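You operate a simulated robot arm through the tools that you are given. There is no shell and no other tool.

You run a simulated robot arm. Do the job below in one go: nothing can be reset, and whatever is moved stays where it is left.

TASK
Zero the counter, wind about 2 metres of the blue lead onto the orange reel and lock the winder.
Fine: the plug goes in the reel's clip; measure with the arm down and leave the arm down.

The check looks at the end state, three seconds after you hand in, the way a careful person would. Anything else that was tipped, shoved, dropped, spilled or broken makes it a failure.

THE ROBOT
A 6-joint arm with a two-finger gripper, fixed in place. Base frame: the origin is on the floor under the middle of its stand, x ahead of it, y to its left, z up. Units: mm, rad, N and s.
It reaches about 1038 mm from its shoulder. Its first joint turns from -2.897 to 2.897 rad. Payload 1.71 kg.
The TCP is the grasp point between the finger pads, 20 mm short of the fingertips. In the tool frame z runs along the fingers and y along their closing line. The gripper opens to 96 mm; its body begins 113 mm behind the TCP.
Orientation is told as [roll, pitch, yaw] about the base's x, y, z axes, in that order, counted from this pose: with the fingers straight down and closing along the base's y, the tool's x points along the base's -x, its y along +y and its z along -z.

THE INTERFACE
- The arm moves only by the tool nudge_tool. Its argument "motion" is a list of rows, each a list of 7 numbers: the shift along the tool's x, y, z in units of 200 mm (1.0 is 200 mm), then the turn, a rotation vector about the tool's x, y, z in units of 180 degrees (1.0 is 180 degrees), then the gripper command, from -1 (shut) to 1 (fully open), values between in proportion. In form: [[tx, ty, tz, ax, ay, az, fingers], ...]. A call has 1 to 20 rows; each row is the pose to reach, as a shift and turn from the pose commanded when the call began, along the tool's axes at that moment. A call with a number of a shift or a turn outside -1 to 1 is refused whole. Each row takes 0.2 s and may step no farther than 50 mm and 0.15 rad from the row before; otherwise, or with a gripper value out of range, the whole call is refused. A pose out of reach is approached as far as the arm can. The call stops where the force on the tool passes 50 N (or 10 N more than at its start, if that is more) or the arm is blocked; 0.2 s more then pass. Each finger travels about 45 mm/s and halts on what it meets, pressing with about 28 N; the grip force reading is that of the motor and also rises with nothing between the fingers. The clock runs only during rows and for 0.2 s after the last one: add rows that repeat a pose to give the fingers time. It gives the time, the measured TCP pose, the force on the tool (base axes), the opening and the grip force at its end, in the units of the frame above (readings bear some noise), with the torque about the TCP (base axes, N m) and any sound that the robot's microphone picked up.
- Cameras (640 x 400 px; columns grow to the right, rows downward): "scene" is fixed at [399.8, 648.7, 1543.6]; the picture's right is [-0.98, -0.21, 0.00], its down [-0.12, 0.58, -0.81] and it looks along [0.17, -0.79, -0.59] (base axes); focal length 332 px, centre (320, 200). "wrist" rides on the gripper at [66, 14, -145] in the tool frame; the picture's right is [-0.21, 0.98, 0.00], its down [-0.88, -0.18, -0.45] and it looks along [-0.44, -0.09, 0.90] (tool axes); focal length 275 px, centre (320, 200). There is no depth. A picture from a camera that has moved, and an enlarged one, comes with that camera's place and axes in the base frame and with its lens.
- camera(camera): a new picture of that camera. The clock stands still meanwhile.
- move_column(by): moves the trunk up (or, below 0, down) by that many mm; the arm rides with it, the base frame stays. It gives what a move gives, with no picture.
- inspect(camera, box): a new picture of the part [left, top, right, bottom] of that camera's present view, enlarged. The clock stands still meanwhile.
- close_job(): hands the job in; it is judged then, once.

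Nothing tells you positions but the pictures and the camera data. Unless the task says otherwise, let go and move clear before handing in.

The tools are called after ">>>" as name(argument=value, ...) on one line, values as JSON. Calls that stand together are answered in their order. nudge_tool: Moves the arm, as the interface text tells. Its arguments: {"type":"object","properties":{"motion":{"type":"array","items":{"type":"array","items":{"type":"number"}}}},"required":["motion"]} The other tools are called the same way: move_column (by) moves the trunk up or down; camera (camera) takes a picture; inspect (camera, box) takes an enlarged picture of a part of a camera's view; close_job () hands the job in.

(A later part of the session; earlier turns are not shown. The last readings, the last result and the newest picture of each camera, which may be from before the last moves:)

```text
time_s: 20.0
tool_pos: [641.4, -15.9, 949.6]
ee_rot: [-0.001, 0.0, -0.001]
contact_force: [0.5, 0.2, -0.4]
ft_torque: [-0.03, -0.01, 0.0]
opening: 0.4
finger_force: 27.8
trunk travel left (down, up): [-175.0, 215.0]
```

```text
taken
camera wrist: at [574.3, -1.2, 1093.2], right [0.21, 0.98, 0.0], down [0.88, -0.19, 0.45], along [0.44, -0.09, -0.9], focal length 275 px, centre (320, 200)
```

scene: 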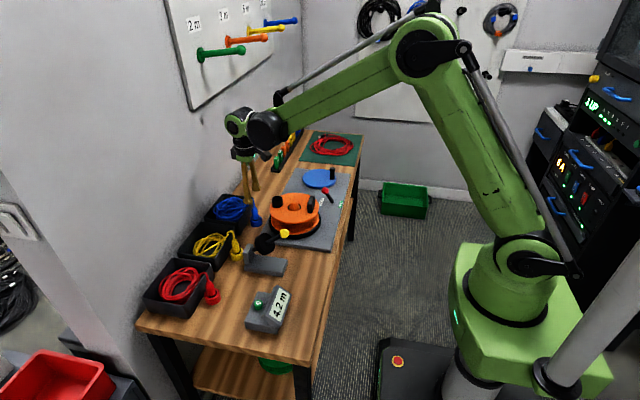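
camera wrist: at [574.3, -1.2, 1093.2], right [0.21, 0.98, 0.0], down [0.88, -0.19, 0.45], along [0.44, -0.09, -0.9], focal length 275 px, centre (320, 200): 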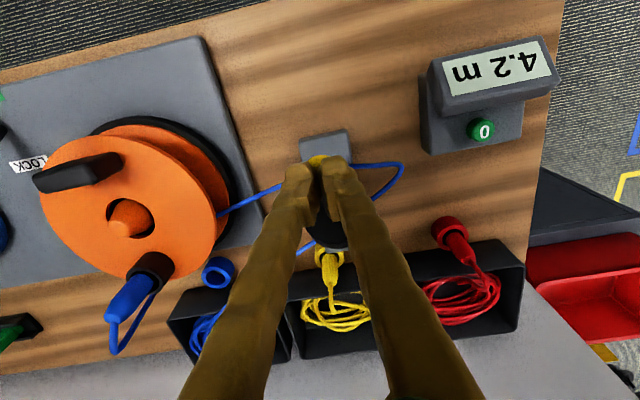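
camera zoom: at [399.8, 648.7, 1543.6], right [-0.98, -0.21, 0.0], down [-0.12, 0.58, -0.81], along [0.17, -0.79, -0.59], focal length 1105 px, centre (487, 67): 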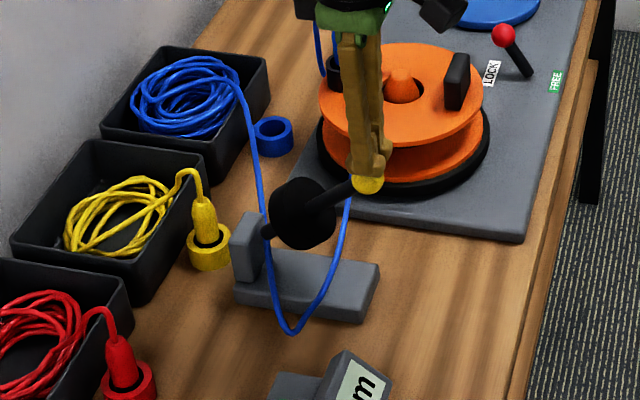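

The fingertips are just at the ball's top. Pushing the arm down along its arc, first halfway.

>>> nudge_tool(motion=[[0.035, 0, 0.05, 0, 0, 0, -1], [0.067, 0, 0.1, 0, 0, 0, -1], [0.098, 0, 0.161, 0, 0, 0, -1], [0.125, 0, 0.2245, 0, 0, 0, -1], [0.125, 0, 0.2245, 0, 0, 0, -1]])

>>> inspect(camera="scene", box=[210, 180, 330, 300])

>>> camera(camera="wrist")

```text
time_s: 21.2
tool_pos: [616.9, -15.7, 905.8]
ee_rot: [0.0, 0.0, 0.0]
contact_force: [0.3, 0.4, -0.5]
ft_torque: [0.02, -0.02, 0.02]
opening: 0.1
finger_force: 27.7
trunk travel left (down, up): [-175.0, 215.0]
```

```text
3.33 times, centred on (270, 240) of scene
camera zoom: at [399.8, 648.7, 1543.6], right [-0.98, -0.21, 0.0], down [-0.12, 0.58, -0.81], along [0.17, -0.79, -0.59], focal length 1105 px, centre (487, 67)
```

zoom: 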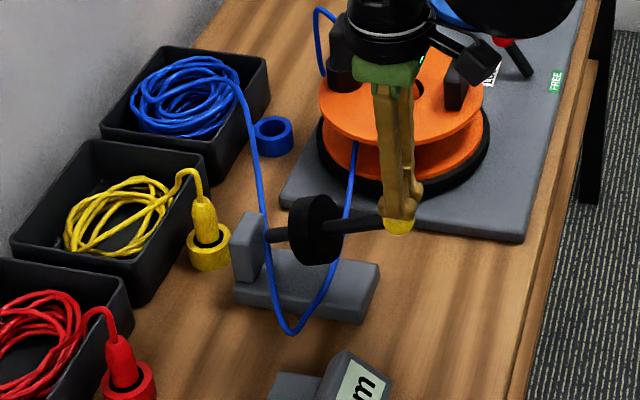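

```text
taken
camera wrist: at [549.3, -1.0, 1049.1], right [0.21, 0.98, 0.0], down [0.88, -0.19, 0.45], along [0.44, -0.09, -0.9], focal length 275 px, centre (320, 200)
```

wrist: 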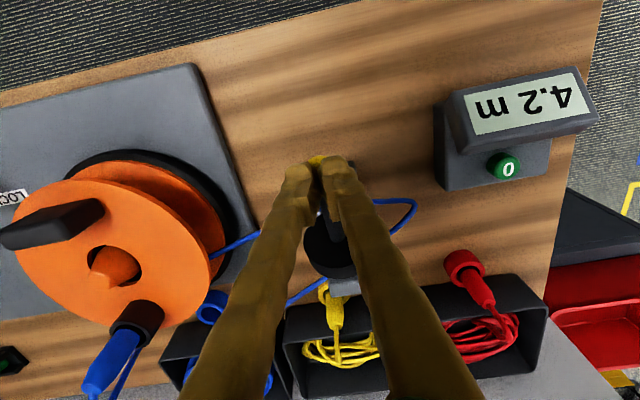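

The arm is following. Pushing the rest of the way until it meets its stop.

>>> nudge_tool(motion=[[0.023, 0, 0.071, 0, 0, 0, -1], [0.0375, 0, 0.1375, 0, 0, 0, -1], [0.0465, 0, 0.2055, 0, 0, 0, -1], [0.05, 0, 0.25, 0, 0, 0, -1], [0.05, 0, 0.274, 0, 0, 0, -1], [0.05, 0, 0.295, 0, 0, 0, -1]])

>>> inspect(camera="scene", box=[210, 180, 330, 300])

>>> camera(camera="wrist")

```text
time_s: 22.6
tool_pos: [590.1, -15.6, 857.1]
ee_rot: [-0.001, -0.019, -0.001]
contact_force: [-0.9, 0.3, -0.4]
ft_torque: [0.03, -0.05, 0.02]
opening: 0.0
finger_force: 29.3
trunk travel left (down, up): [-175.0, 215.0]
stopped in row 6: the force on the tool passed its limit at 56 N (the readings are from after the stop); the commanded pose is now the measured one
```

```text
3.33 times, centred on (270, 240) of scene
camera zoom: at [399.8, 648.7, 1543.6], right [-0.98, -0.21, 0.0], down [-0.12, 0.58, -0.81], along [0.17, -0.79, -0.59], focal length 1105 px, centre (487, 67)
```

zoom: 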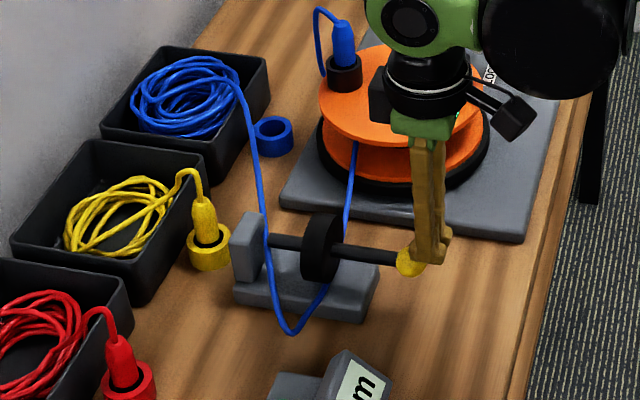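

```text
taken
camera wrist: at [521.7, -0.9, 1000.5], right [0.21, 0.98, 0.0], down [0.87, -0.19, 0.46], along [0.45, -0.09, -0.89], focal length 275 px, centre (320, 200)
```

wrist: 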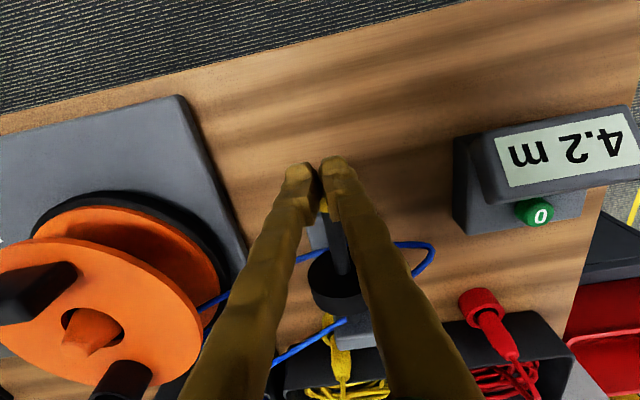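

The arm is at its stop: the force limit tripped at 56 N and the fingertips slid off the ball's near side. I'll lift away and check that the arm stays down.

>>> nudge_tool(motion=[[0.02, 0, -0.1, 0, 0.006, 0, -1], [0.02, 0, -0.3, 0, 0.006, 0, -1], [0.02, 0, -0.5, 0, 0.006, 0, -1], [0.02, 0, -0.5, 0, 0.006, 0, -1]])

>>> inspect(camera="scene", box=[220, 200, 320, 280])

>>> camera(camera="wrist")

```text
time_s: 23.6
tool_pos: [589.1, -14.4, 956.2]
ee_rot: [0.0, 0.003, -0.002]
contact_force: [-0.2, -0.7, -0.1]
ft_torque: [0.03, 0.0, 0.0]
opening: 0.0
finger_force: 29.1
trunk travel left (down, up): [-175.0, 215.0]
```

```text
5.00 times, centred on (270, 240) of scene
camera zoom: at [399.8, 648.7, 1543.6], right [-0.98, -0.21, 0.0], down [-0.12, 0.58, -0.81], along [0.17, -0.79, -0.59], focal length 1658 px, centre (570, 0)
```

zoom: 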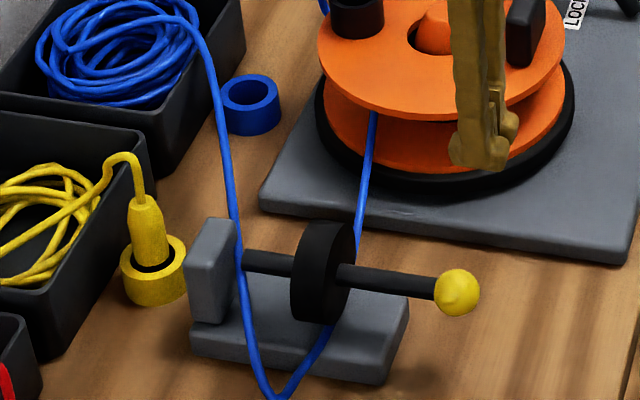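

```text
taken
camera wrist: at [523.0, -0.3, 1100.5], right [0.21, 0.98, 0.0], down [0.88, -0.19, 0.44], along [0.43, -0.09, -0.9], focal length 275 px, centre (320, 200)
```

wrist: 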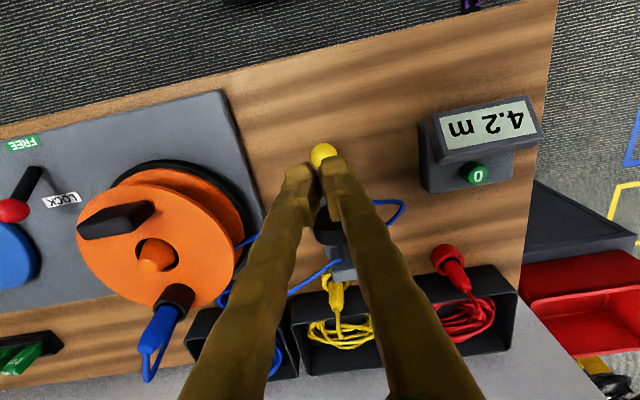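

The arm stays down and looks horizontal (ball near z 824). I'll confirm with a light straight push on the ball's top that it is against its stop.

>>> nudge_tool(motion=[[-0.112, 0, 0.0, 0, -0.001, 0, -1], [-0.112, 0, 0.2, 0, -0.001, 0, -1], [-0.112, 0, 0.4, 0, -0.001, 0, -1], [-0.112, 0, 0.47, 0, -0.001, 0, -1], [-0.112, 0, 0.49, 0, -0.001, 0, -1], [-0.112, 0, 0.5, 0, -0.001, 0, -1], [-0.112, 0, 0.505, 0, -0.001, 0, -1]])

>>> inspect(camera="scene", box=[220, 200, 320, 280])

```text
time_s: 25.2
tool_pos: [610.3, -15.0, 855.0]
ee_rot: [0.0, 0.002, -0.002]
contact_force: [-0.6, -0.9, 0.6]
ft_torque: [-0.04, 0.03, 0.01]
opening: 0.0
finger_force: 28.9
trunk travel left (down, up): [-175.0, 215.0]
```

```text
5.00 times, centred on (270, 240) of scene
camera zoom: at [399.8, 648.7, 1543.6], right [-0.98, -0.21, 0.0], down [-0.12, 0.58, -0.81], along [0.17, -0.79, -0.59], focal length 1658 px, centre (570, 0)
```

zoom: 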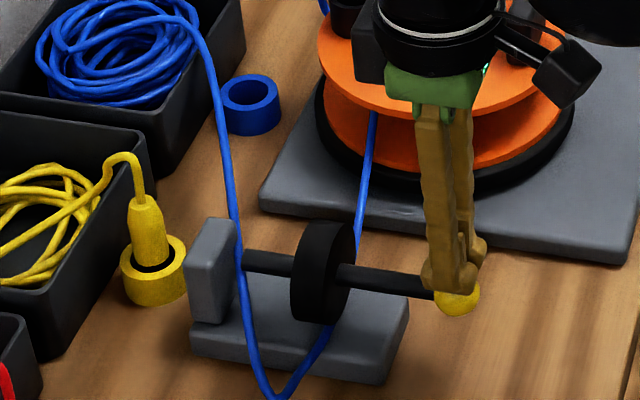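

No contact yet; continuing down in millimetre steps.

>>> nudge_tool(motion=[[0, 0, 0.01, 0, 0, 0, -1], [0, 0, 0.018, 0, 0, 0, -1], [0, 0, 0.018, 0, 0, 0, -1]])

>>> inspect(camera="scene", box=[220, 200, 320, 280])

```text
time_s: 26.0
tool_pos: [610.2, -16.1, 852.6]
ee_rot: [0.0, -0.001, -0.001]
contact_force: [3.6, 0.6, 22.2]
ft_torque: [0.11, -0.07, -0.09]
opening: 6.0
finger_force: 29.3
trunk travel left (down, up): [-175.0, 215.0]
```

```text
5.00 times, centred on (270, 240) of scene
camera zoom: at [399.8, 648.7, 1543.6], right [-0.98, -0.21, 0.0], down [-0.12, 0.58, -0.81], along [0.17, -0.79, -0.59], focal length 1658 px, centre (570, 0)
```

zoom: 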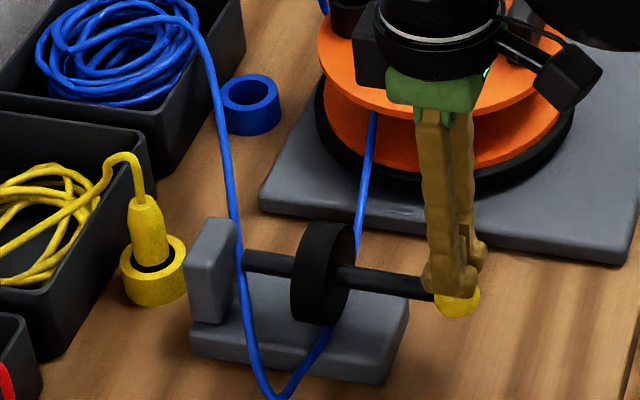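

The arm is firmly at its stop (22 N reaction). Now lifting off and moving over to the counter to see the green zero button.

>>> nudge_tool(motion=[[0, 0, -0.1, 0, 0, 0, -1], [0, 0, -0.3, 0, 0, 0, -1], [0, 0, -0.5, 0, 0, 0, -1], [-0.05, 0.2, -0.5, 0, 0, 0, -1], [-0.1, 0.4, -0.5, 0, 0, 0, -1], [-0.1, 0.6, -0.5, 0, 0, 0, -1], [-0.1, 0.75, -0.5, 0, 0, 0, -1], [-0.1, 0.75, -0.5, 0, 0, 0, -1]])

>>> camera(camera="wrist")

>>> inspect(camera="scene", box=[220, 260, 320, 340])

```text
time_s: 27.8
tool_pos: [630.8, 134.6, 949.7]
ee_rot: [-0.001, -0.001, -0.002]
contact_force: [0.2, 0.2, 0.3]
ft_torque: [-0.02, 0.01, 0.03]
opening: 0.0
finger_force: 29.2
trunk travel left (down, up): [-175.0, 215.0]
```

```text
taken
camera wrist: at [564.2, 150.1, 1094.6], right [0.21, 0.98, 0.0], down [0.88, -0.19, 0.45], along [0.44, -0.09, -0.9], focal length 275 px, centre (320, 200)
```

wrist: 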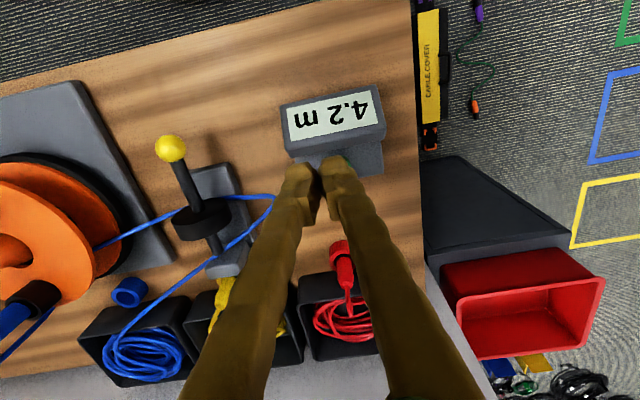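

```text
5.00 times, centred on (270, 300) of scene
camera zoom: at [399.8, 648.7, 1543.6], right [-0.98, -0.21, 0.0], down [-0.12, 0.58, -0.81], along [0.17, -0.79, -0.59], focal length 1658 px, centre (570, -300)
```

zoom: 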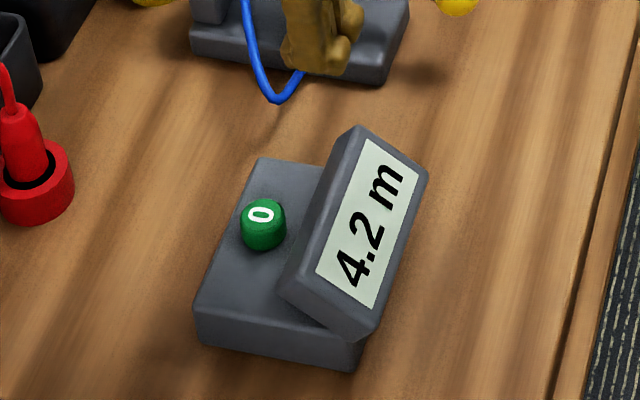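

The zero button's top is at about (671, 148, 807), an upright green cylinder behind the display. I'll move over it with fingers open so I can check alignment between them.

>>> nudge_tool(motion=[[-0.1, 0.034, 0, 0, 0, 0, 0], [-0.2, 0.067, 0, 0, 0, 0, 1], [-0.2, 0.067, 0.1, 0, 0, 0, 1], [-0.2, 0.067, 0.2, 0, 0, 0, 1], [-0.2, 0.067, 0.2, 0, 0, 0, 1], [-0.2, 0.067, 0.2, 0, 0, 0, 1]])

>>> camera(camera="wrist")

>>> inspect(camera="wrist", box=[260, 90, 380, 210])

>>> inspect(camera="scene", box=[220, 260, 320, 340])

```text
time_s: 29.2
tool_pos: [670.0, 147.7, 911.6]
ee_rot: [-0.001, 0.001, -0.002]
contact_force: [0.7, -0.1, 0.9]
ft_torque: [-0.01, 0.03, 0.0]
opening: 95.9
finger_force: 0.0
trunk travel left (down, up): [-175.0, 215.0]
```

```text
taken
camera wrist: at [603.7, 162.4, 1055.5], right [0.21, 0.98, 0.0], down [0.88, -0.19, 0.44], along [0.44, -0.09, -0.9], focal length 275 px, centre (320, 200)
```

wrist: 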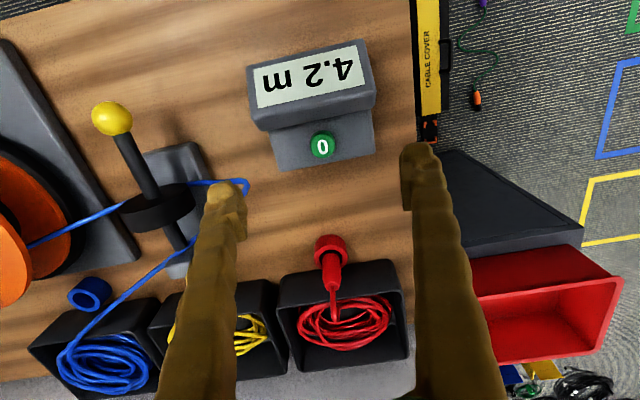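

```text
3.33 times, centred on (320, 150) of wrist
camera zoom: at [603.7, 162.4, 1055.5], right [0.21, 0.98, 0.0], down [0.88, -0.19, 0.44], along [0.44, -0.09, -0.9], focal length 918 px, centre (320, 367)
```

zoom: 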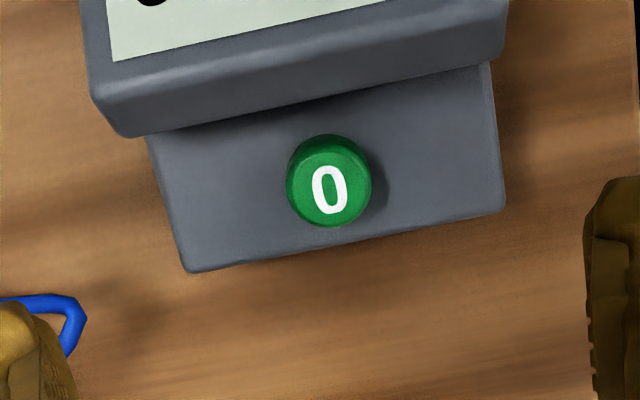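

```text
5.00 times, centred on (270, 300) of scene
camera zoom: at [399.8, 648.7, 1543.6], right [-0.98, -0.21, 0.0], down [-0.12, 0.58, -0.81], along [0.17, -0.79, -0.59], focal length 1658 px, centre (570, -300)
```

zoom: 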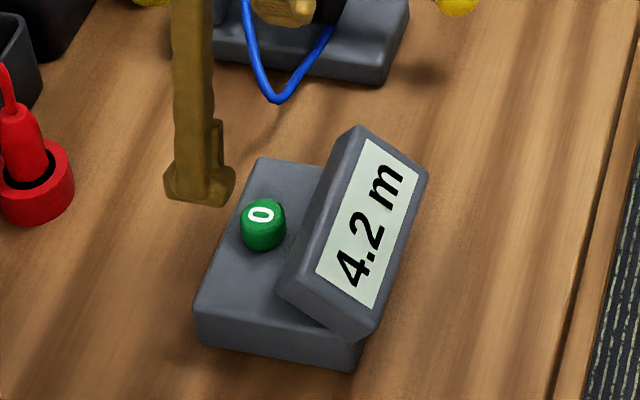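

The button is about 2–3 mm further in x and y than the TCP. I'll shut the fingers, line up and descend to just above it.

>>> nudge_tool(motion=[[-0.018, 0.0145, 0, 0, 0, 0, 0], [-0.018, 0.0145, 0, 0, 0, 0, -1], [-0.018, 0.0145, 0, 0, 0, 0, -1], [-0.018, 0.0145, 0.1, 0, 0, 0, -1], [-0.018, 0.0145, 0.2, 0, 0, 0, -1], [-0.018, 0.0145, 0.3, 0, 0, 0, -1], [-0.018, 0.0145, 0.38, 0, 0, 0, -1], [-0.018, 0.0145, 0.4, 0, 0, 0, -1]])

>>> inspect(camera="scene", box=[220, 260, 320, 340])

>>> camera(camera="wrist")

```text
time_s: 31.0
tool_pos: [674.8, 150.9, 831.0]
ee_rot: [0.002, 0.0, -0.003]
contact_force: [0.0, 0.2, -0.7]
ft_torque: [-0.01, 0.03, 0.05]
opening: 0.0
finger_force: 28.0
trunk travel left (down, up): [-175.0, 215.0]
```

```text
5.00 times, centred on (270, 300) of scene
camera zoom: at [399.8, 648.7, 1543.6], right [-0.98, -0.21, 0.0], down [-0.12, 0.58, -0.81], along [0.17, -0.79, -0.59], focal length 1658 px, centre (570, -300)
```

zoom: 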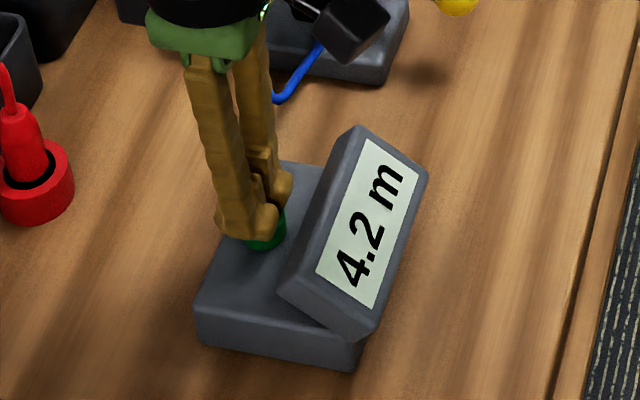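

```text
taken
camera wrist: at [607.8, 165.4, 974.9], right [0.21, 0.98, 0.0], down [0.88, -0.19, 0.44], along [0.44, -0.09, -0.9], focal length 275 px, centre (320, 200)
```

wrist: 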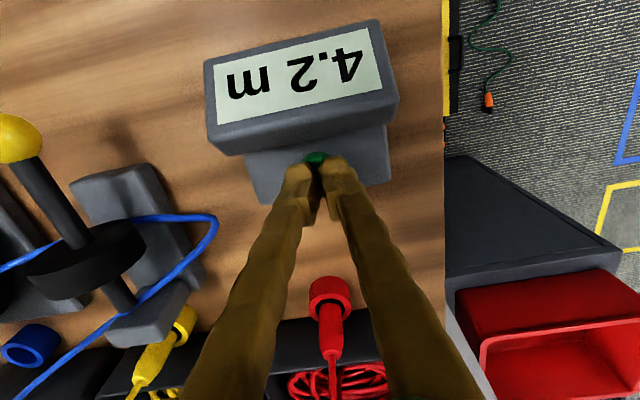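

The tips are right above the button. Pressing down in small steps.

>>> nudge_tool(motion=[[0, 0, 0.01, 0, 0, 0, -1], [0, 0, 0.02, 0, 0, 0, -1], [0, 0, 0.03, 0, 0, 0, -1], [0, 0, 0.035, 0, 0, 0, -1]])

>>> inspect(camera="scene", box=[220, 260, 320, 340])

```text
time_s: 32.0
tool_pos: [674.0, 151.1, 824.5]
ee_rot: [-0.001, -0.001, -0.001]
contact_force: [0.7, 0.2, 0.6]
ft_torque: [-0.04, -0.03, 0.0]
opening: 6.0
finger_force: 29.5
trunk travel left (down, up): [-175.0, 215.0]
heard: click
```

```text
5.00 times, centred on (270, 300) of scene
camera zoom: at [399.8, 648.7, 1543.6], right [-0.98, -0.21, 0.0], down [-0.12, 0.58, -0.81], along [0.17, -0.79, -0.59], focal length 1658 px, centre (570, -300)
```

zoom: 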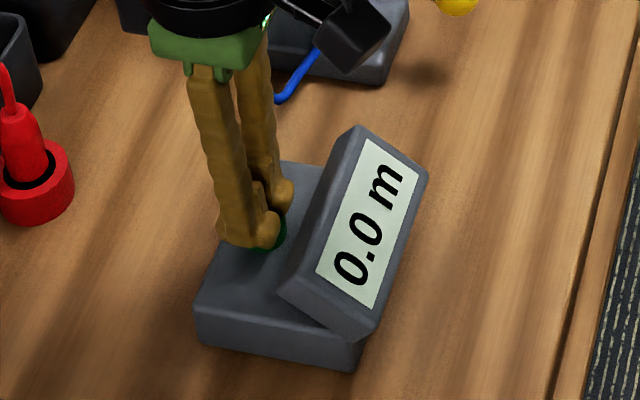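

The counter clicked to 0.0 m. I'll retract upward and travel back over to the lock lever and crank.

>>> nudge_tool(motion=[[0, 0, -0.1, 0, 0, 0, -1], [0, 0, -0.3, 0, 0, 0, -1], [0, 0, -0.55, 0, 0, 0, -1], [0, 0, -0.8, 0, 0, 0, -1], [0.06, -0.2, -0.9, 0, 0, 0, -1], [0.13, -0.4, -0.9, 0, 0, 0, -1], [0.2, -0.6, -0.9, 0, 0, 0, -1], [0.27, -0.8, -0.9, 0, 0, 0, -1], [0.34, -1.0, -0.9, 0, 0, 0, -1]])

>>> nudge_tool(motion=[[0.06, -0.2, 0, 0, 0, 0, -1], [0.12, -0.4, 0, 0, 0, 0, -1], [0.16, -0.6, 0, 0, 0, 0, 0], [0.2, -0.8, 0, 0, 0, 0, 0.5], [0.24, -1.0, 0, 0, 0, 0, 1]])

>>> nudge_tool(motion=[[0, -0.2, 0, 0, 0, 0, 1], [0, -0.4, 0, 0, 0, 0, 1], [0, -0.6, 0.1, 0, 0, 0, 1], [0, -0.75, 0.2, 0, 0, 0, 1], [0, -0.75, 0.2, 0, 0, 0, 1]])

>>> camera(camera="wrist")

>>> camera(camera="scene")

```text
time_s: 34.0
tool_pos: [605.3, -50.2, 1004.6]
ee_rot: [-0.001, 0.001, -0.002]
contact_force: [0.4, 0.4, 0.1]
ft_torque: [-0.05, 0.01, -0.03]
opening: 0.0
finger_force: 29.4
trunk travel left (down, up): [-175.0, 215.0]
```

```text
time_s: 35.2
tool_pos: [559.8, -250.8, 1004.1]
ee_rot: [-0.003, 0.001, -0.001]
contact_force: [-0.4, -0.3, 0.2]
ft_torque: [-0.02, -0.04, -0.02]
opening: 66.7
finger_force: 0.1
trunk travel left (down, up): [-175.0, 215.0]
```

```text
time_s: 36.4
tool_pos: [558.4, -401.5, 965.0]
ee_rot: [-0.001, -0.001, -0.001]
contact_force: [0.4, -0.1, 0.5]
ft_torque: [0.05, 0.04, -0.01]
opening: 96.1
finger_force: 0.0
trunk travel left (down, up): [-175.0, 215.0]
```

```text
taken
camera wrist: at [491.5, -385.3, 1109.4], right [0.21, 0.98, 0.0], down [0.88, -0.19, 0.44], along [0.43, -0.09, -0.9], focal length 275 px, centre (320, 200)
```

wrist: 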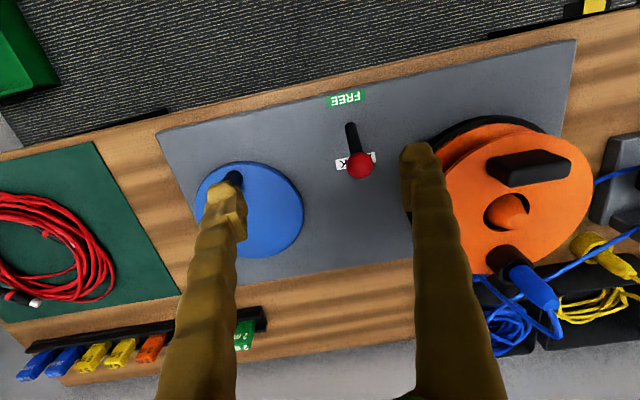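

```text
taken
```

scene: 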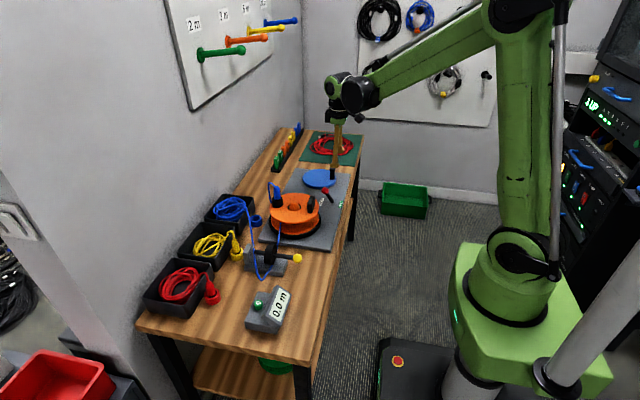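

The lever ball is confirmed at about (595, -364, 836) and the crank disc centre near (645, -510). I'll shift to see the whole disc and its handle.

>>> nudge_tool(motion=[[0, -0.2, 0, 0, 0, 0, 1], [0, -0.4, 0, 0, 0, 0, 1], [0, -0.4, 0, 0, 0, 0, 1]])

>>> camera(camera="wrist")

>>> inspect(camera="wrist", box=[240, 110, 440, 250])

>>> inspect(camera="scene", box=[290, 150, 370, 210])

```text
time_s: 37.2
tool_pos: [559.8, -478.6, 965.7]
ee_rot: [0.0, 0.0, -0.002]
contact_force: [-0.3, 0.1, -0.4]
ft_torque: [0.02, 0.02, 0.0]
opening: 96.1
finger_force: 0.2
trunk travel left (down, up): [-175.0, 215.0]
```

```text
taken
camera wrist: at [492.4, -464.8, 1109.6], right [0.21, 0.98, 0.0], down [0.88, -0.19, 0.44], along [0.43, -0.09, -0.9], focal length 275 px, centre (320, 200)
```

wrist: 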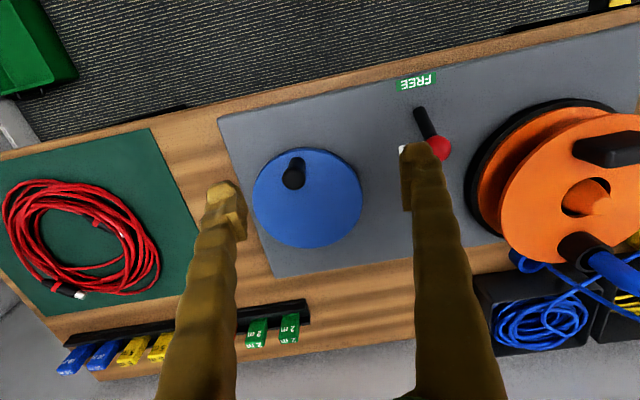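

```text
2.86 times, centred on (340, 180) of wrist
camera zoom: at [492.4, -464.8, 1109.6], right [0.21, 0.98, 0.0], down [0.88, -0.19, 0.44], along [0.43, -0.09, -0.9], focal length 786 px, centre (263, 257)
```

zoom: 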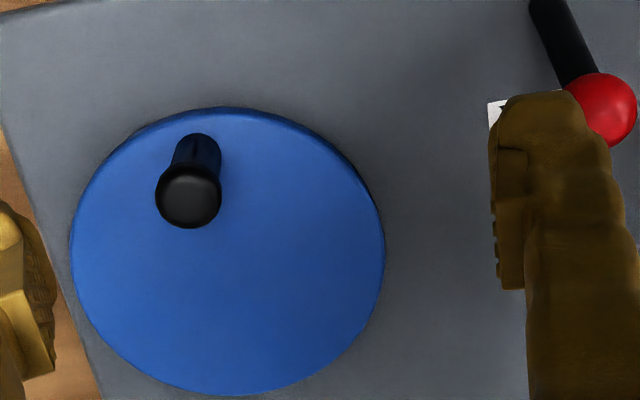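

```text
6.67 times, centred on (330, 180) of scene
camera zoom: at [399.8, 648.7, 1543.6], right [-0.98, -0.21, 0.0], down [-0.12, 0.58, -0.81], along [0.17, -0.79, -0.59], focal length 2211 px, centre (253, 333)
```

zoom: 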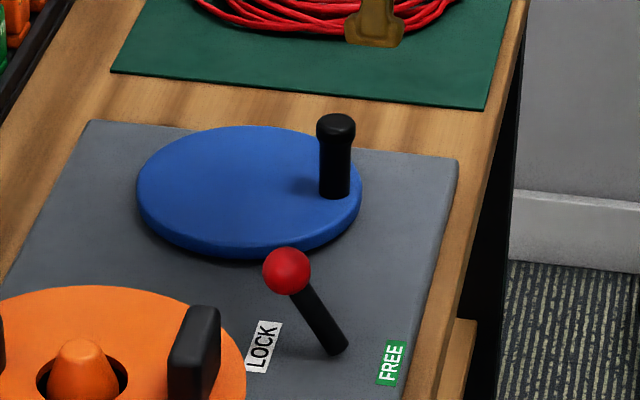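

The disc is centred near (643, -513) with its handle at about (594, -513), top z 845, roughly 49 mm crank radius. First I'll free the lock: closed fingers go down on the wall side of the red ball.

>>> nudge_tool(motion=[[-0.12, 0.15, 0, 0, 0, 0, 0], [-0.24, 0.3, 0, 0, 0, 0, -1], [-0.36, 0.45, 0, 0, 0, 0, -1], [-0.451, 0.573, 0, 0, 0, 0, -1], [-0.451, 0.573, 0.1, 0, 0, 0, -1], [-0.451, 0.573, 0.2, 0, 0, 0, -1], [-0.451, 0.573, 0.35, 0, 0, 0, -1], [-0.451, 0.573, 0.5, 0, 0, 0, -1], [-0.451, 0.573, 0.6, 0, 0, 0, -1]])

>>> inspect(camera="scene", box=[280, 150, 360, 220])

>>> camera(camera="wrist")

```text
time_s: 39.2
tool_pos: [647.9, -364.9, 843.9]
ee_rot: [0.001, 0.0, -0.002]
contact_force: [0.0, 0.1, 0.8]
ft_torque: [0.0, -0.01, -0.04]
opening: 0.0
finger_force: 27.8
trunk travel left (down, up): [-175.0, 215.0]
```

```text
5.71 times, centred on (320, 185) of scene
camera zoom: at [399.8, 648.7, 1543.6], right [-0.98, -0.21, 0.0], down [-0.12, 0.58, -0.81], along [0.17, -0.79, -0.59], focal length 1895 px, centre (320, 286)
```

zoom: 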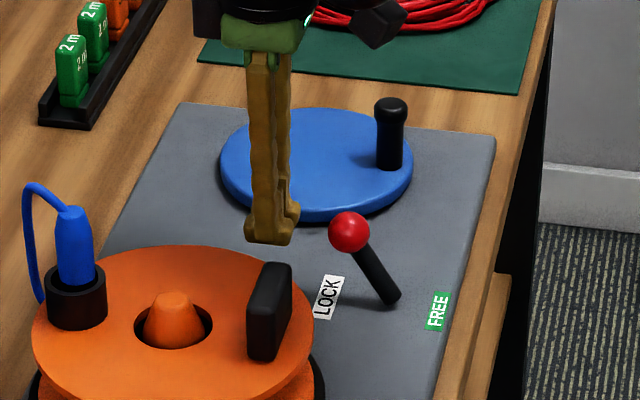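

```text
taken
camera wrist: at [581.0, -350.6, 988.8], right [0.21, 0.98, 0.0], down [0.88, -0.19, 0.45], along [0.44, -0.09, -0.9], focal length 275 px, centre (320, 200)
```

wrist: 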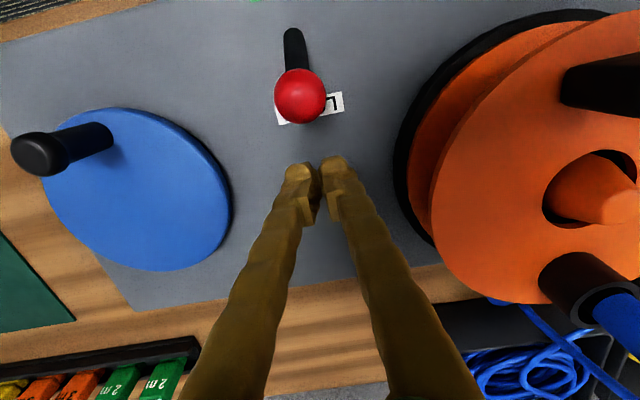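

The fingertips are level with the ball and aligned in y. Pushing it toward FREE (-x).

>>> nudge_tool(motion=[[0.06, 0, 0, 0, 0, 0, -1], [0.12, 0, 0, 0, 0, 0, -1], [0.17, 0, 0, 0, 0, 0, -1], [0.22, 0, 0, 0, 0, 0, -1], [0.27, 0, 0, 0, 0, 0, -1], [0.32, 0, 0, 0, 0, 0, -1], [0.36, 0, 0, 0, 0, 0, -1]])

>>> inspect(camera="scene", box=[280, 150, 360, 220])

>>> camera(camera="wrist")

```text
time_s: 40.8
tool_pos: [575.5, -365.5, 844.9]
ee_rot: [0.0, 0.0, -0.003]
contact_force: [1.4, -0.1, 1.1]
ft_torque: [0.02, -0.02, 0.02]
opening: 0.1
finger_force: 28.8
trunk travel left (down, up): [-175.0, 215.0]
```

```text
5.71 times, centred on (320, 185) of scene
camera zoom: at [399.8, 648.7, 1543.6], right [-0.98, -0.21, 0.0], down [-0.12, 0.58, -0.81], along [0.17, -0.79, -0.59], focal length 1895 px, centre (320, 286)
```

zoom: 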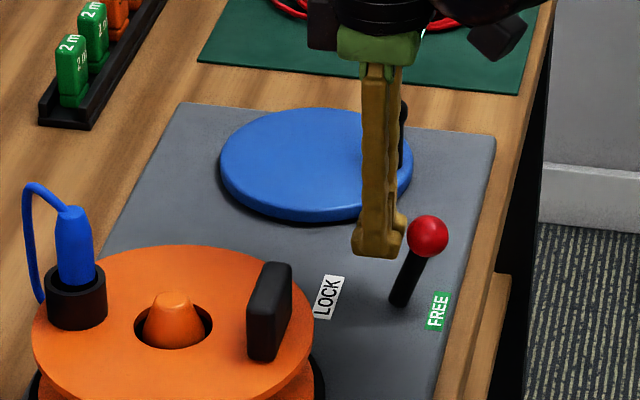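

```text
taken
camera wrist: at [508.6, -350.3, 989.0], right [0.21, 0.98, 0.0], down [0.88, -0.19, 0.44], along [0.44, -0.09, -0.9], focal length 275 px, centre (320, 200)
```

wrist: 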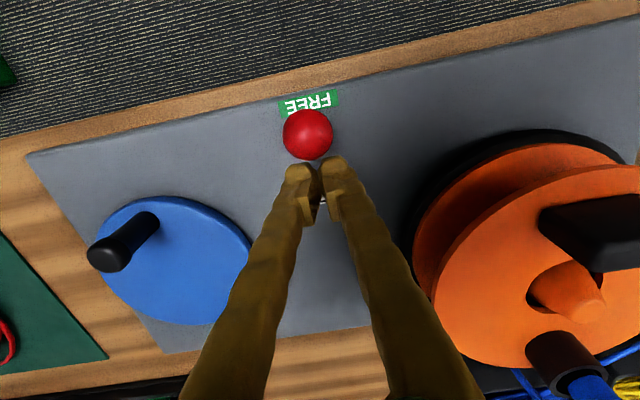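

The ball is now over at about x 541, the mirror of its LOCK position. I'll push a few more millimetres to make sure it is against the FREE stop.

>>> nudge_tool(motion=[[0.015, 0, 0, 0, 0, 0, -1], [0.03, 0, 0, 0, 0, 0, -1], [0.04, 0, 0, 0, 0, 0, -1]])

>>> inspect(camera="scene", box=[280, 150, 360, 220])

```text
time_s: 41.6
tool_pos: [568.6, -365.9, 844.6]
ee_rot: [0.001, 0.0, -0.003]
contact_force: [-1.1, -0.5, 0.3]
ft_torque: [-0.03, -0.02, 0.02]
opening: 0.0
finger_force: 29.5
trunk travel left (down, up): [-175.0, 215.0]
```

```text
5.71 times, centred on (320, 185) of scene
camera zoom: at [399.8, 648.7, 1543.6], right [-0.98, -0.21, 0.0], down [-0.12, 0.58, -0.81], along [0.17, -0.79, -0.59], focal length 1895 px, centre (320, 286)
```

zoom: 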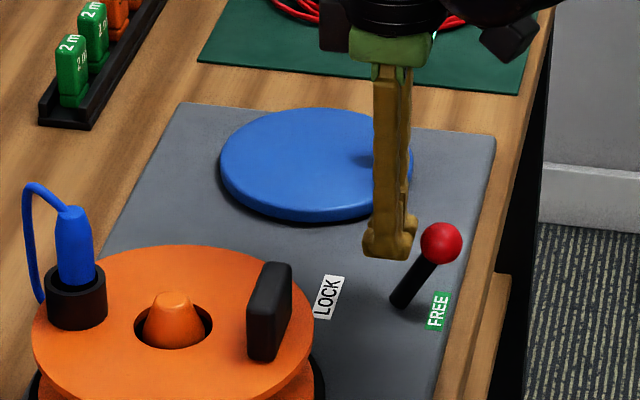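

It's still travelling freely; pushing on slowly until the force shows a stop.

>>> nudge_tool(motion=[[0.015, 0, 0, 0, 0, 0, -1], [0.03, 0, 0, 0, 0, 0, -1], [0.04, 0, 0, 0, 0, 0, -1]])

>>> inspect(camera="scene", box=[280, 150, 360, 220])

>>> camera(camera="wrist")

```text
time_s: 42.4
tool_pos: [560.3, -364.2, 845.3]
ee_rot: [0.0, -0.002, -0.002]
contact_force: [0.4, 0.0, -0.2]
ft_torque: [0.03, 0.0, -0.01]
opening: 0.0
finger_force: 29.8
trunk travel left (down, up): [-175.0, 215.0]
```

```text
5.71 times, centred on (320, 185) of scene
camera zoom: at [399.8, 648.7, 1543.6], right [-0.98, -0.21, 0.0], down [-0.12, 0.58, -0.81], along [0.17, -0.79, -0.59], focal length 1895 px, centre (320, 286)
```

zoom: 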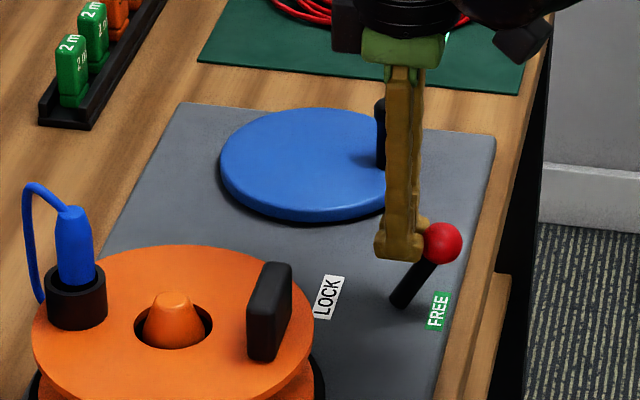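

```text
taken
camera wrist: at [493.5, -349.9, 989.1], right [0.21, 0.98, 0.0], down [0.88, -0.19, 0.45], along [0.44, -0.09, -0.9], focal length 275 px, centre (320, 200)
```

wrist: 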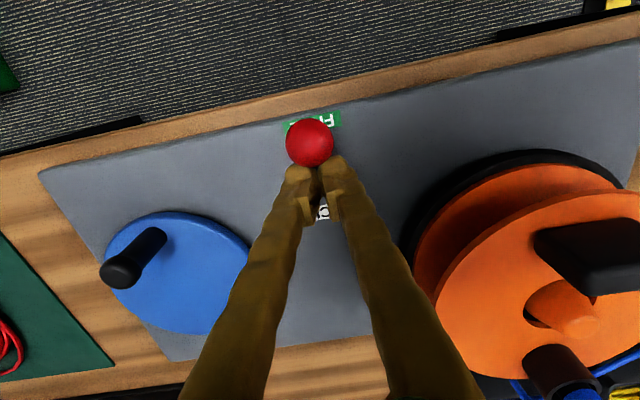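

The lever snapped to FREE. I'll back off, rise, and move over the crank handle with the fingers open.

>>> nudge_tool(motion=[[-0.08, 0, 0, 0, 0, 0, -1], [-0.1, 0, -0.2, 0, 0, 0, -1], [-0.1, 0, -0.4, 0, 0, 0, -1], [-0.1, -0.15, -0.5, 0, 0, 0, -0.5], [-0.12, -0.35, -0.5, 0, 0, 0, 0], [-0.15, -0.55, -0.5, 0, 0, 0, 0.2], [-0.17, -0.745, -0.5, 0, 0, 0, 0.2], [-0.17, -0.745, -0.4, 0, 0, 0, 0.2], [-0.17, -0.745, -0.4, 0, 0, 0, 0.2]])

>>> camera(camera="wrist")

>>> inspect(camera="wrist", box=[260, 90, 380, 210])

>>> inspect(camera="scene", box=[280, 140, 360, 220])

```text
time_s: 44.4
tool_pos: [593.2, -514.3, 923.4]
ee_rot: [0.0, -0.002, -0.001]
contact_force: [1.2, 0.0, 0.4]
ft_torque: [0.02, 0.03, -0.07]
opening: 57.7
finger_force: 0.1
trunk travel left (down, up): [-175.0, 215.0]
```

```text
taken
camera wrist: at [527.4, -499.2, 1068.1], right [0.21, 0.98, 0.0], down [0.88, -0.19, 0.44], along [0.44, -0.09, -0.9], focal length 275 px, centre (320, 200)
```

wrist: 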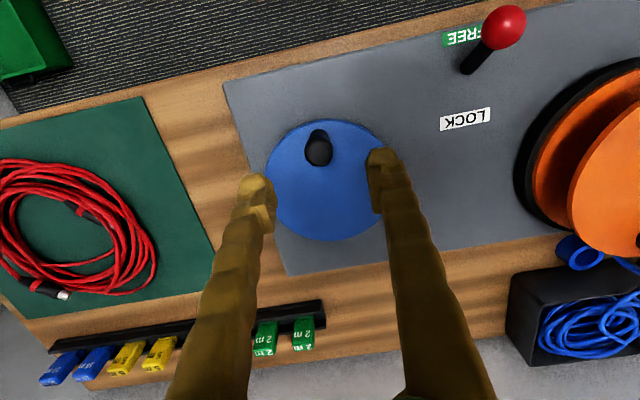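

```text
3.33 times, centred on (320, 150) of wrist
camera zoom: at [527.4, -499.2, 1068.1], right [0.21, 0.98, 0.0], down [0.88, -0.19, 0.44], along [0.44, -0.09, -0.9], focal length 918 px, centre (320, 367)
```

zoom: 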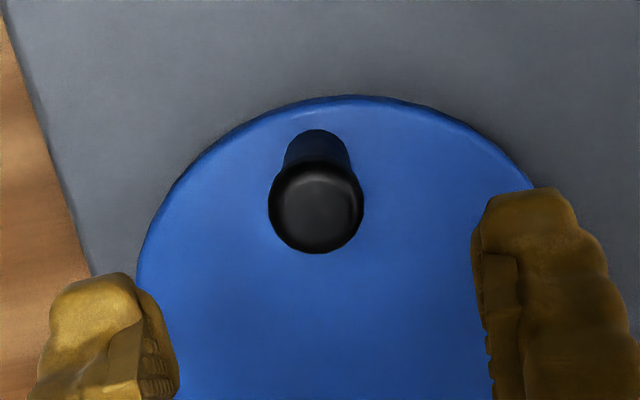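

```text
5.00 times, centred on (320, 180) of scene
camera zoom: at [399.8, 648.7, 1543.6], right [-0.98, -0.21, 0.0], down [-0.12, 0.58, -0.81], along [0.17, -0.79, -0.59], focal length 1658 px, centre (320, 300)
```

zoom: 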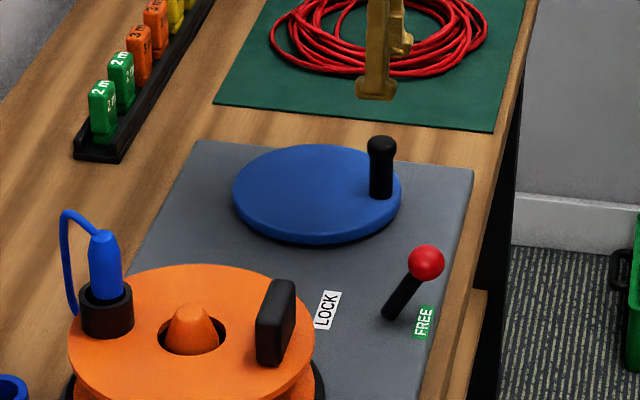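

The handle cap lines up with the TCP within a millimetre. Descending around it and gripping.

>>> nudge_tool(motion=[[0.002, -0.003, 0.12, 0, 0, 0, 0], [0.002, -0.003, 0.25, 0, 0, 0, 0], [0.002, -0.003, 0.36, 0, 0, 0, 0], [0.002, -0.003, 0.43, 0, 0, 0, 0], [0.002, -0.003, 0.43, 0, 0, 0, -1], [0.002, -0.003, 0.43, 0, 0, 0, -1], [0.002, -0.003, 0.43, 0, 0, 0, -1]])

>>> camera(camera="wrist")

>>> inspect(camera="scene", box=[280, 140, 360, 220])

```text
time_s: 46.0
tool_pos: [594.6, -515.4, 839.1]
ee_rot: [-0.002, -0.001, -0.003]
contact_force: [1.0, -9.6, 1.7]
ft_torque: [-0.03, 0.01, 0.0]
opening: 20.6
finger_force: 33.7
trunk travel left (down, up): [-175.0, 215.0]
```

```text
taken
camera wrist: at [526.2, -500.3, 982.9], right [0.21, 0.98, 0.0], down [0.88, -0.19, 0.45], along [0.44, -0.09, -0.9], focal length 275 px, centre (320, 200)
```

wrist: 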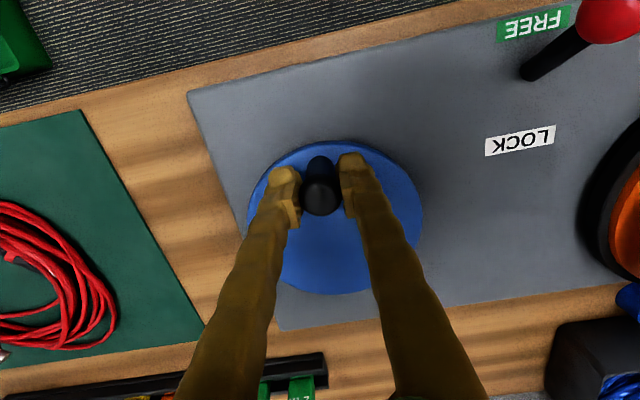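

```text
5.00 times, centred on (320, 180) of scene
camera zoom: at [399.8, 648.7, 1543.6], right [-0.98, -0.21, 0.0], down [-0.12, 0.58, -0.81], along [0.17, -0.79, -0.59], focal length 1658 px, centre (320, 300)
```

zoom: 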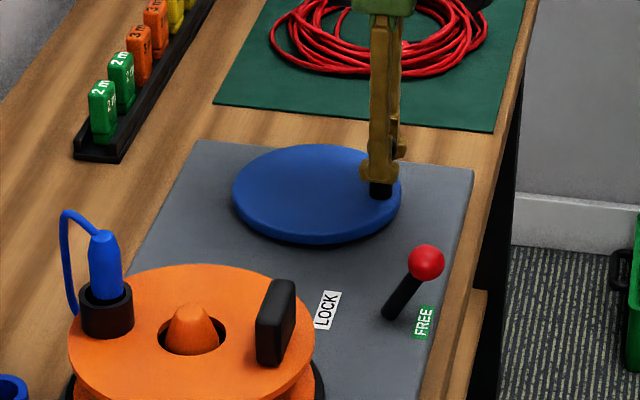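

The handle is held. The lead runs onto the reel's wall side moving in -y, so clockwise (seen from above) should wind it on; I'll try a 60° arc first and check forces and the counter.

>>> nudge_tool(motion=[[-0.0053, 0.0499, 0, 0, 0, 0, -1], [-0.0207, 0.0976, 0, 0, 0, 0, -1], [-0.0458, 0.1411, 0, 0, 0, 0, -1], [-0.0794, 0.1784, 0, 0, 0, 0, -1], [-0.12, 0.2078, 0, 0, 0, 0, -1], [-0.12, 0.2078, 0, 0, 0, 0, -1]])

>>> camera(camera="scene")

>>> inspect(camera="scene", box=[230, 140, 360, 320])

>>> camera(camera="wrist")

```text
time_s: 46.4
tool_pos: [577.3, -516.3, 846.2]
ee_rot: [-0.007, -0.013, -0.006]
contact_force: [-7.8, -4.8, -27.8]
ft_torque: [0.0, 0.24, -0.07]
opening: 17.2
finger_force: 35.0
trunk travel left (down, up): [-175.0, 215.0]
stopped in row 1: the force on the tool passed its limit at 63 N (the readings are from after the stop); the commanded pose is now the measured one
```

```text
taken
```

scene: 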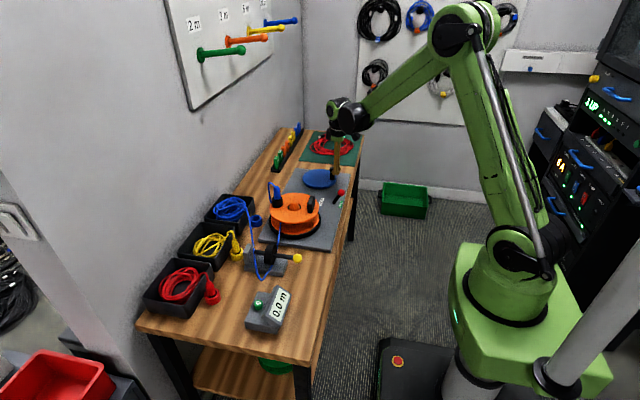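

```text
2.22 times, centred on (295, 230) of scene
camera zoom: at [399.8, 648.7, 1543.6], right [-0.98, -0.21, 0.0], down [-0.12, 0.58, -0.81], along [0.17, -0.79, -0.59], focal length 737 px, centre (376, 133)
```

zoom: 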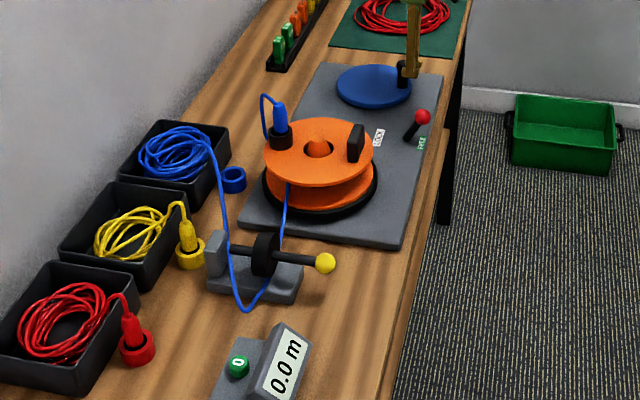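

```text
taken
camera wrist: at [509.1, -499.1, 989.9], right [0.21, 0.98, 0.0], down [0.87, -0.19, 0.46], along [0.45, -0.1, -0.89], focal length 275 px, centre (320, 200)
```

wrist: 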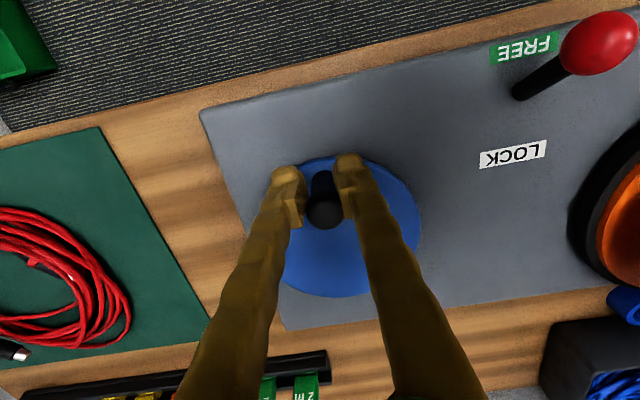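

The move tripped the force limit at once and the arm recoiled about 17 mm in -x. I'll look closely at the handle and fingers before doing anything else.

>>> inspect(camera="scene", box=[280, 140, 360, 220])

>>> inspect(camera="wrist", box=[260, 130, 380, 250])

```text
5.00 times, centred on (320, 180) of scene
camera zoom: at [399.8, 648.7, 1543.6], right [-0.98, -0.21, 0.0], down [-0.12, 0.58, -0.81], along [0.17, -0.79, -0.59], focal length 1658 px, centre (320, 300)
```

zoom: 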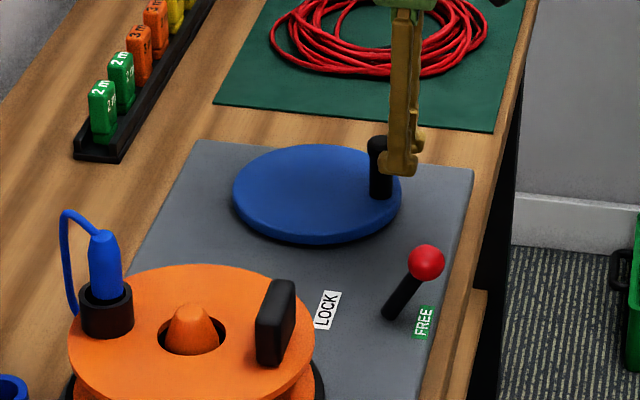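

```text
3.33 times, centred on (320, 190) of wrist
camera zoom: at [509.1, -499.1, 989.9], right [0.21, 0.98, 0.0], down [0.87, -0.19, 0.46], along [0.45, -0.1, -0.89], focal length 918 px, centre (320, 233)
```

zoom: 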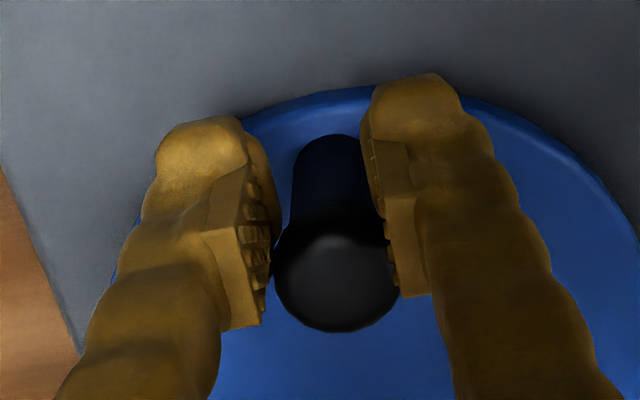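

The handle hasn't moved; the fingers only slid to its near edge. I'll open, straighten the tool and recentre on the handle with the fingers loosely around it.

>>> nudge_tool(motion=[[0, 0, 0, 0, 0, 0, -0.1], [0, 0, 0, 0, 0, 0, -0.1], [-0.03, 0.004, 0.0, -0.0022, 0.0041, -0.0019, -0.1], [-0.075, 0.006, 0.0, -0.0022, 0.0041, -0.0019, -0.1], [-0.08, 0.008, 0.04, -0.0022, 0.0041, -0.0019, -0.1], [-0.08, 0.008, 0.04, -0.0022, 0.0041, -0.0019, -0.1]])

>>> inspect(camera="wrist", box=[260, 130, 380, 250])

```text
time_s: 47.8
tool_pos: [596.5, -512.6, 840.0]
ee_rot: [-0.001, -0.001, -0.001]
contact_force: [-1.3, -0.3, 0.5]
ft_torque: [0.04, 0.01, 0.01]
opening: 43.2
finger_force: 0.0
trunk travel left (down, up): [-175.0, 215.0]
```

```text
3.33 times, centred on (320, 190) of wrist
camera zoom: at [529.8, -497.2, 984.3], right [0.21, 0.98, 0.0], down [0.88, -0.18, 0.45], along [0.44, -0.09, -0.89], focal length 918 px, centre (320, 233)
```

zoom: 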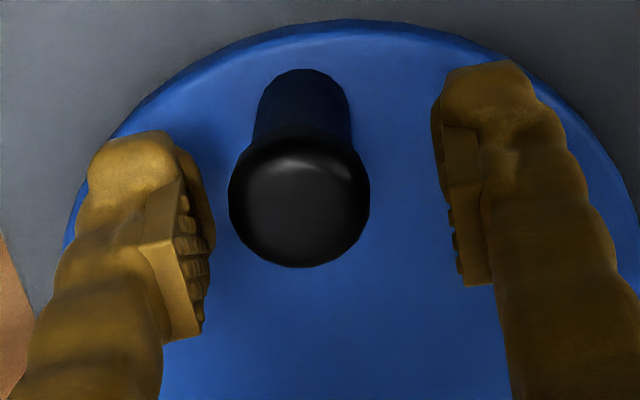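

The handle is at about (592, -515.5). With loose fingers I'll nudge it gently in +y (clockwise) to feel whether it turns.

>>> nudge_tool(motion=[[0.02, 0.015, 0, 0, 0, 0, -0.1], [0.02, 0.03, 0, 0, 0, 0, -0.1], [0.02, 0.036, 0, 0, 0, 0, -0.1], [0.02, 0.042, 0, 0, 0, 0, -0.1], [0.02, 0.048, 0, 0, 0, 0, -0.1], [0.02, 0.048, 0, 0, 0, 0, -0.1]])

>>> inspect(camera="wrist", box=[260, 130, 380, 250])

```text
time_s: 49.2
tool_pos: [592.7, -503.4, 840.0]
ee_rot: [-0.004, -0.002, 0.0]
contact_force: [-1.8, -7.5, 1.2]
ft_torque: [-0.07, -0.01, -0.06]
opening: 48.2
finger_force: 3.5
trunk travel left (down, up): [-175.0, 215.0]
```

```text
3.33 times, centred on (320, 190) of wrist
camera zoom: at [525.6, -488.1, 984.2], right [0.21, 0.98, 0.0], down [0.88, -0.18, 0.45], along [0.44, -0.09, -0.89], focal length 918 px, centre (320, 233)
```

zoom: 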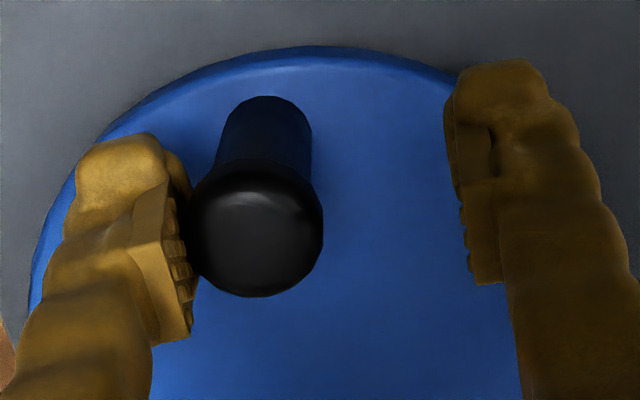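

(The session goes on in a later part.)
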